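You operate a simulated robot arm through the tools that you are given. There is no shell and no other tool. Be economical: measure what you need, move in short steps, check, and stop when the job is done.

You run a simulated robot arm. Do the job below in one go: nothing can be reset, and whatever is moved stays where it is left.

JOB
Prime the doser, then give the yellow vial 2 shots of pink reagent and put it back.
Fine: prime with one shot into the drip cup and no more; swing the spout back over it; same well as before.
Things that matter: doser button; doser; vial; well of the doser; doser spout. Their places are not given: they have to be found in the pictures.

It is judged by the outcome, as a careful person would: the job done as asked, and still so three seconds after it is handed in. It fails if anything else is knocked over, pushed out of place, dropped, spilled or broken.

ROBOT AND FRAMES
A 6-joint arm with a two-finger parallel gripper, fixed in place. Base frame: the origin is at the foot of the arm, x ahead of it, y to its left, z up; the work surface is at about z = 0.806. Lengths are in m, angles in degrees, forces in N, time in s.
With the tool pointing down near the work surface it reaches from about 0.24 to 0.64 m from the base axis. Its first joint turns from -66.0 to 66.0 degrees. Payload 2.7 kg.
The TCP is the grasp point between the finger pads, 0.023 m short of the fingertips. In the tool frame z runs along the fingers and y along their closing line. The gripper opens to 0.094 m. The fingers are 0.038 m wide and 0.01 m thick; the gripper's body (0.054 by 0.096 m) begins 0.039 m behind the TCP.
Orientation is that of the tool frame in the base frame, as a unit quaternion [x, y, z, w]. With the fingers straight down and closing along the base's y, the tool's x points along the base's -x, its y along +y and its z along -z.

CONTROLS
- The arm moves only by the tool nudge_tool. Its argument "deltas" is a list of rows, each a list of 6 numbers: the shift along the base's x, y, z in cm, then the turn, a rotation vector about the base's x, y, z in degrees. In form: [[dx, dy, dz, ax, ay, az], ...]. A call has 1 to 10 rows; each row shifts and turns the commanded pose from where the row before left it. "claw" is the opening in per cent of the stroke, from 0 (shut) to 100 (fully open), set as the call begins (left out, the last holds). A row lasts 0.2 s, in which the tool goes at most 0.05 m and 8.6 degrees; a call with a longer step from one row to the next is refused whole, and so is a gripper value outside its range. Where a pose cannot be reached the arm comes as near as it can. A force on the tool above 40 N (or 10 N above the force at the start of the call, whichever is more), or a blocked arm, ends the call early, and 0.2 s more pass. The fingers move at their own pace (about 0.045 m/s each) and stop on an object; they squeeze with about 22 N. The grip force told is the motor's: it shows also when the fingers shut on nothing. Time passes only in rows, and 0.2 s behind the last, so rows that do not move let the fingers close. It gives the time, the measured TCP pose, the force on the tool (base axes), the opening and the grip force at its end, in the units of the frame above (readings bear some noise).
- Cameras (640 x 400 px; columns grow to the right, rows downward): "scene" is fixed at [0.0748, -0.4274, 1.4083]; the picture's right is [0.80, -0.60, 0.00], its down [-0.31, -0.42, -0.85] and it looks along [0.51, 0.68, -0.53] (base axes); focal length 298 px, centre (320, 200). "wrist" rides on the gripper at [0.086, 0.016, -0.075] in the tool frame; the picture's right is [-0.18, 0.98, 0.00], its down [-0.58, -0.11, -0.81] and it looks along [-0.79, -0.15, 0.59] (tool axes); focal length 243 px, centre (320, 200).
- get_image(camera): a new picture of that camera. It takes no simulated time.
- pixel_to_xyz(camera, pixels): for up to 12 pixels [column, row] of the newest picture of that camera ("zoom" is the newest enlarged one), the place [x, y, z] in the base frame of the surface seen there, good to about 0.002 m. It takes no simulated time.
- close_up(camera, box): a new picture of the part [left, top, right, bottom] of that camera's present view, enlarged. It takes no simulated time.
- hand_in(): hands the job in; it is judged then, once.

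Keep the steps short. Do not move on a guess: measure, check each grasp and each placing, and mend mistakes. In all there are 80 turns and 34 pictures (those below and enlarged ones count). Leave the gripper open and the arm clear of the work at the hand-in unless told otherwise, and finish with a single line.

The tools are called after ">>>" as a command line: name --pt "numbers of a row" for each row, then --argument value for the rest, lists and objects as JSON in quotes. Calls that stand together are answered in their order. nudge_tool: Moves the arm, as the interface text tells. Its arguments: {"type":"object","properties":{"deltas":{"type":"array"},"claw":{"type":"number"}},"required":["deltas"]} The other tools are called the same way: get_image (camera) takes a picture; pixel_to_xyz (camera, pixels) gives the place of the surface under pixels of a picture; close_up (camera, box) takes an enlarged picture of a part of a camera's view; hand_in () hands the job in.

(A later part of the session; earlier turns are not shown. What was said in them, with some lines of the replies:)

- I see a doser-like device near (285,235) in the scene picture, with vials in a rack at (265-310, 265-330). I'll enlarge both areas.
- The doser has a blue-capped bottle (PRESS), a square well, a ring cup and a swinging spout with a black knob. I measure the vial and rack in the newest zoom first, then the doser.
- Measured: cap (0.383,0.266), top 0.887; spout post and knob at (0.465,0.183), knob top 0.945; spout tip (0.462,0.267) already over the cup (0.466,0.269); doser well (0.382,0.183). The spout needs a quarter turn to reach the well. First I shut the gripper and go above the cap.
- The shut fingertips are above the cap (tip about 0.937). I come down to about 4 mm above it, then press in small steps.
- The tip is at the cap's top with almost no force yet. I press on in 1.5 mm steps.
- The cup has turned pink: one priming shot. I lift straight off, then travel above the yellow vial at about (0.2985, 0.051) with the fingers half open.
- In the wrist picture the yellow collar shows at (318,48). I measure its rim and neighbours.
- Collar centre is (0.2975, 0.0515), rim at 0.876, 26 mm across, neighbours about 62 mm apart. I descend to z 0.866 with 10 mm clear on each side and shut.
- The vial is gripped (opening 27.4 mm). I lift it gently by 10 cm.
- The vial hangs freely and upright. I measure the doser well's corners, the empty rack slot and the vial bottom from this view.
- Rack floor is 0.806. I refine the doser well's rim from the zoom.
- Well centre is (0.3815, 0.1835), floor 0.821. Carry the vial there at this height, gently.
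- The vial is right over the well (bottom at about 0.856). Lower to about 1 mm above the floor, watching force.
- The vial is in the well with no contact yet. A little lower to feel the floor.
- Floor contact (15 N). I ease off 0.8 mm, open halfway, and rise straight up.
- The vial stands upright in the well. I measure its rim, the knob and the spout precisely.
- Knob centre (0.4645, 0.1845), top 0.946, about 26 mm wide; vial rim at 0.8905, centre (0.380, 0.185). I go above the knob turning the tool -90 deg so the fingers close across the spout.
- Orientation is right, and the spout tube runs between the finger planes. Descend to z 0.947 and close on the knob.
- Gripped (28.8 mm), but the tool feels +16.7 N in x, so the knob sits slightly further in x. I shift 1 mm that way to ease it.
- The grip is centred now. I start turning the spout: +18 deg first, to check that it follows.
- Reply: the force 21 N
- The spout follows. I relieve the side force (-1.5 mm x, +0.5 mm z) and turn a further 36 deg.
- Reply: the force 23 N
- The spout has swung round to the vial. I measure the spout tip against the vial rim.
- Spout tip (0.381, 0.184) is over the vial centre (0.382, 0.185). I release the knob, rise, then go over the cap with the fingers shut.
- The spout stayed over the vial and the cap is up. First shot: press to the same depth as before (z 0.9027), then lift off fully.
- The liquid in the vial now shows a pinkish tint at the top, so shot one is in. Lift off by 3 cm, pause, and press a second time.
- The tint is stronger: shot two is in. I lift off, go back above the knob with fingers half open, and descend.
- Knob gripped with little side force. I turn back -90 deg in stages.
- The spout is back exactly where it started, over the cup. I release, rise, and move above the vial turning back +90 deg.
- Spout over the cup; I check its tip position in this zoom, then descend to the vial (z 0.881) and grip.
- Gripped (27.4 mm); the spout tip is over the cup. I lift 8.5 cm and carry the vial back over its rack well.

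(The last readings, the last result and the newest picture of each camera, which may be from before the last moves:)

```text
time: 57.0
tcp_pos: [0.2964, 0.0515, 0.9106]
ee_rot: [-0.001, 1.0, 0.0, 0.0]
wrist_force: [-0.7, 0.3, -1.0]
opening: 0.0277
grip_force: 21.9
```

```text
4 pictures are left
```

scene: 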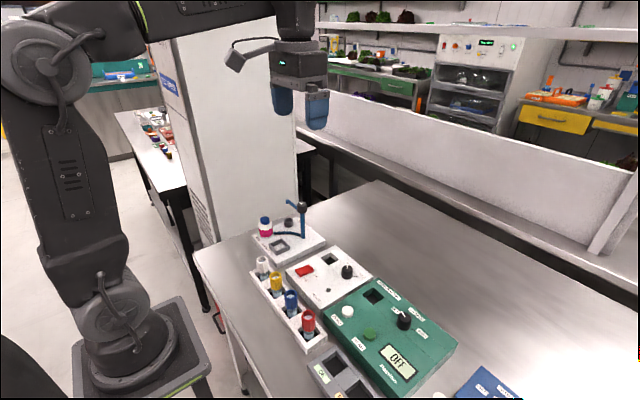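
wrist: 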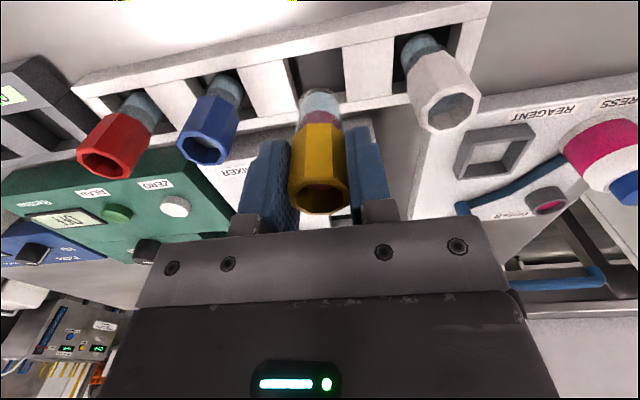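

The vial hangs over its empty slot (slot at (318,70)). I lower it, watching force.

>>> nudge_tool --pt "0 0 -1 0 0 0" --pt "0 0 -1 0 0 0" --pt "0 0 -1 0 0 0" --pt "0 0 -0.8 0 0 0" --pt "0 0 -0.4 0 0 0" --pt "0 0 -0.2 0 0 0" --pt "0 0 0 0 0 0"

>>> nudge_tool --pt "0 0 -0.1 0 0 0" --pt "0 0 0 0 0 0"

```text
time: 58.6
tcp_pos: [0.2967, 0.0523, 0.8674]
ee_rot: [0.0, 1.0, 0.0, -0.001]
wrist_force: [0.1, -0.5, -0.9]
opening: 0.0274
grip_force: 21.9
```

```text
time: 59.2
tcp_pos: [0.2959, 0.052, 0.8666]
ee_rot: [0.0, 1.0, 0.0, 0.0]
wrist_force: [-0.4, -0.1, 0.6]
opening: 0.0273
grip_force: 21.8
```

>>> nudge_tool --pt "0 0 -0.08 0 0 0" --pt "0 0 0 0 0 0"

```text
time: 59.8
tcp_pos: [0.2965, 0.0519, 0.8651]
ee_rot: [0.0, 1.0, -0.001, 0.0]
wrist_force: [0.3, -0.4, -0.2]
opening: 0.0272
grip_force: 21.9
```

>>> nudge_tool --pt "0 0 -0.06 0 0 0" --pt "0 0 0 0 0 0"

```text
time: 60.4
tcp_pos: [0.2973, 0.0513, 0.866]
ee_rot: [-0.001, 1.0, 0.0, 0.0]
wrist_force: [-3.0, -0.3, 10.6]
opening: 0.0269
grip_force: 22.0
```

Floor contact (10.6 N). I open halfway and rise straight up, then look.

>>> nudge_tool --pt "0 0 0.05 0 0 0" --pt "0 0 0 0 0 0"

>>> nudge_tool --pt "0 0 0 0 0 0" --pt "0 0 0 0 0 0" --pt "0 0 0 0 0 0" --pt "0 0 1 0 0 0" --pt "0 0 3 0 0 0" --pt "0 0 4 0 0 0" --pt "0 0 4 0 0 0" --pt "0 0 4 0 0 0" --pt "0 0 4 0 0 0" --pt "0 0 4 0 0 0" --claw 50

>>> nudge_tool --pt "0 0 4 0 0 0" --pt "0 0 4 0 0 0" --pt "0 0 4 0 0 0" --pt "0 0 0 0 0 0" --claw 100

>>> close_up --camera "scene" --box '[230, 190, 390, 290]'

>>> close_up --camera "scene" --box '[230, 240, 390, 340]'

```text
time: 61.0
tcp_pos: [0.2972, 0.0513, 0.8652]
ee_rot: [0.0, 1.0, 0.001, 0.0]
wrist_force: [0.5, -0.2, 1.9]
opening: 0.0274
grip_force: 22.0
```

```text
time: 63.2
tcp_pos: [0.2974, 0.052, 1.106]
ee_rot: [0.0, 1.0, 0.0, 0.001]
wrist_force: [-0.1, 0.0, -0.1]
opening: 0.0472
grip_force: 0.1
```

```text
time: 64.2
tcp_pos: [0.2956, 0.0515, 1.2259]
ee_rot: [0.0, 1.0, 0.0, 0.0]
wrist_force: [0.3, 0.2, 0.4]
opening: 0.0942
grip_force: 0.0
```

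```text
4.00 times, centred on (310, 240) of scene
```

zoom: 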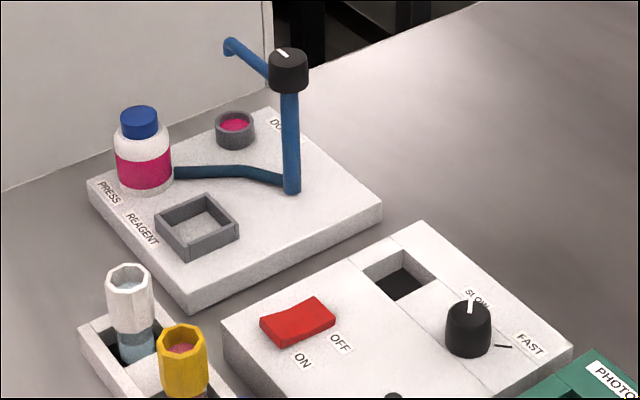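

```text
4.00 times, centred on (310, 290) of scene
```

zoom: 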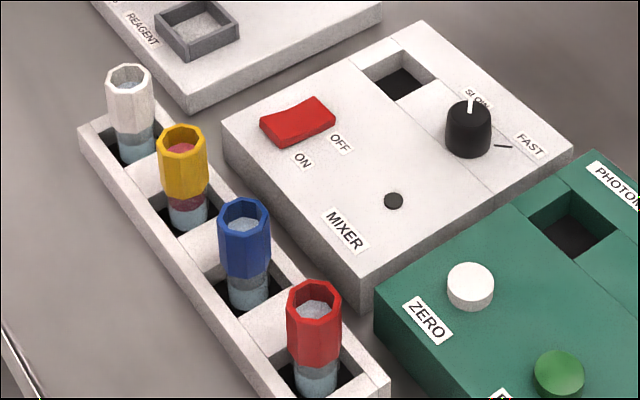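

The pictures show the yellow vial upright in its own rack well with pink in it, the spout over the drip cup, and the other vials and devices undisturbed. The gripper is open and clear, so I hand in.

>>> hand_in

```text
The job is handed in.
```

Job handed in: doser primed with one shot into the drip cup, yellow vial given 2 shots of pink and returned to its own well, spout back over the cup.
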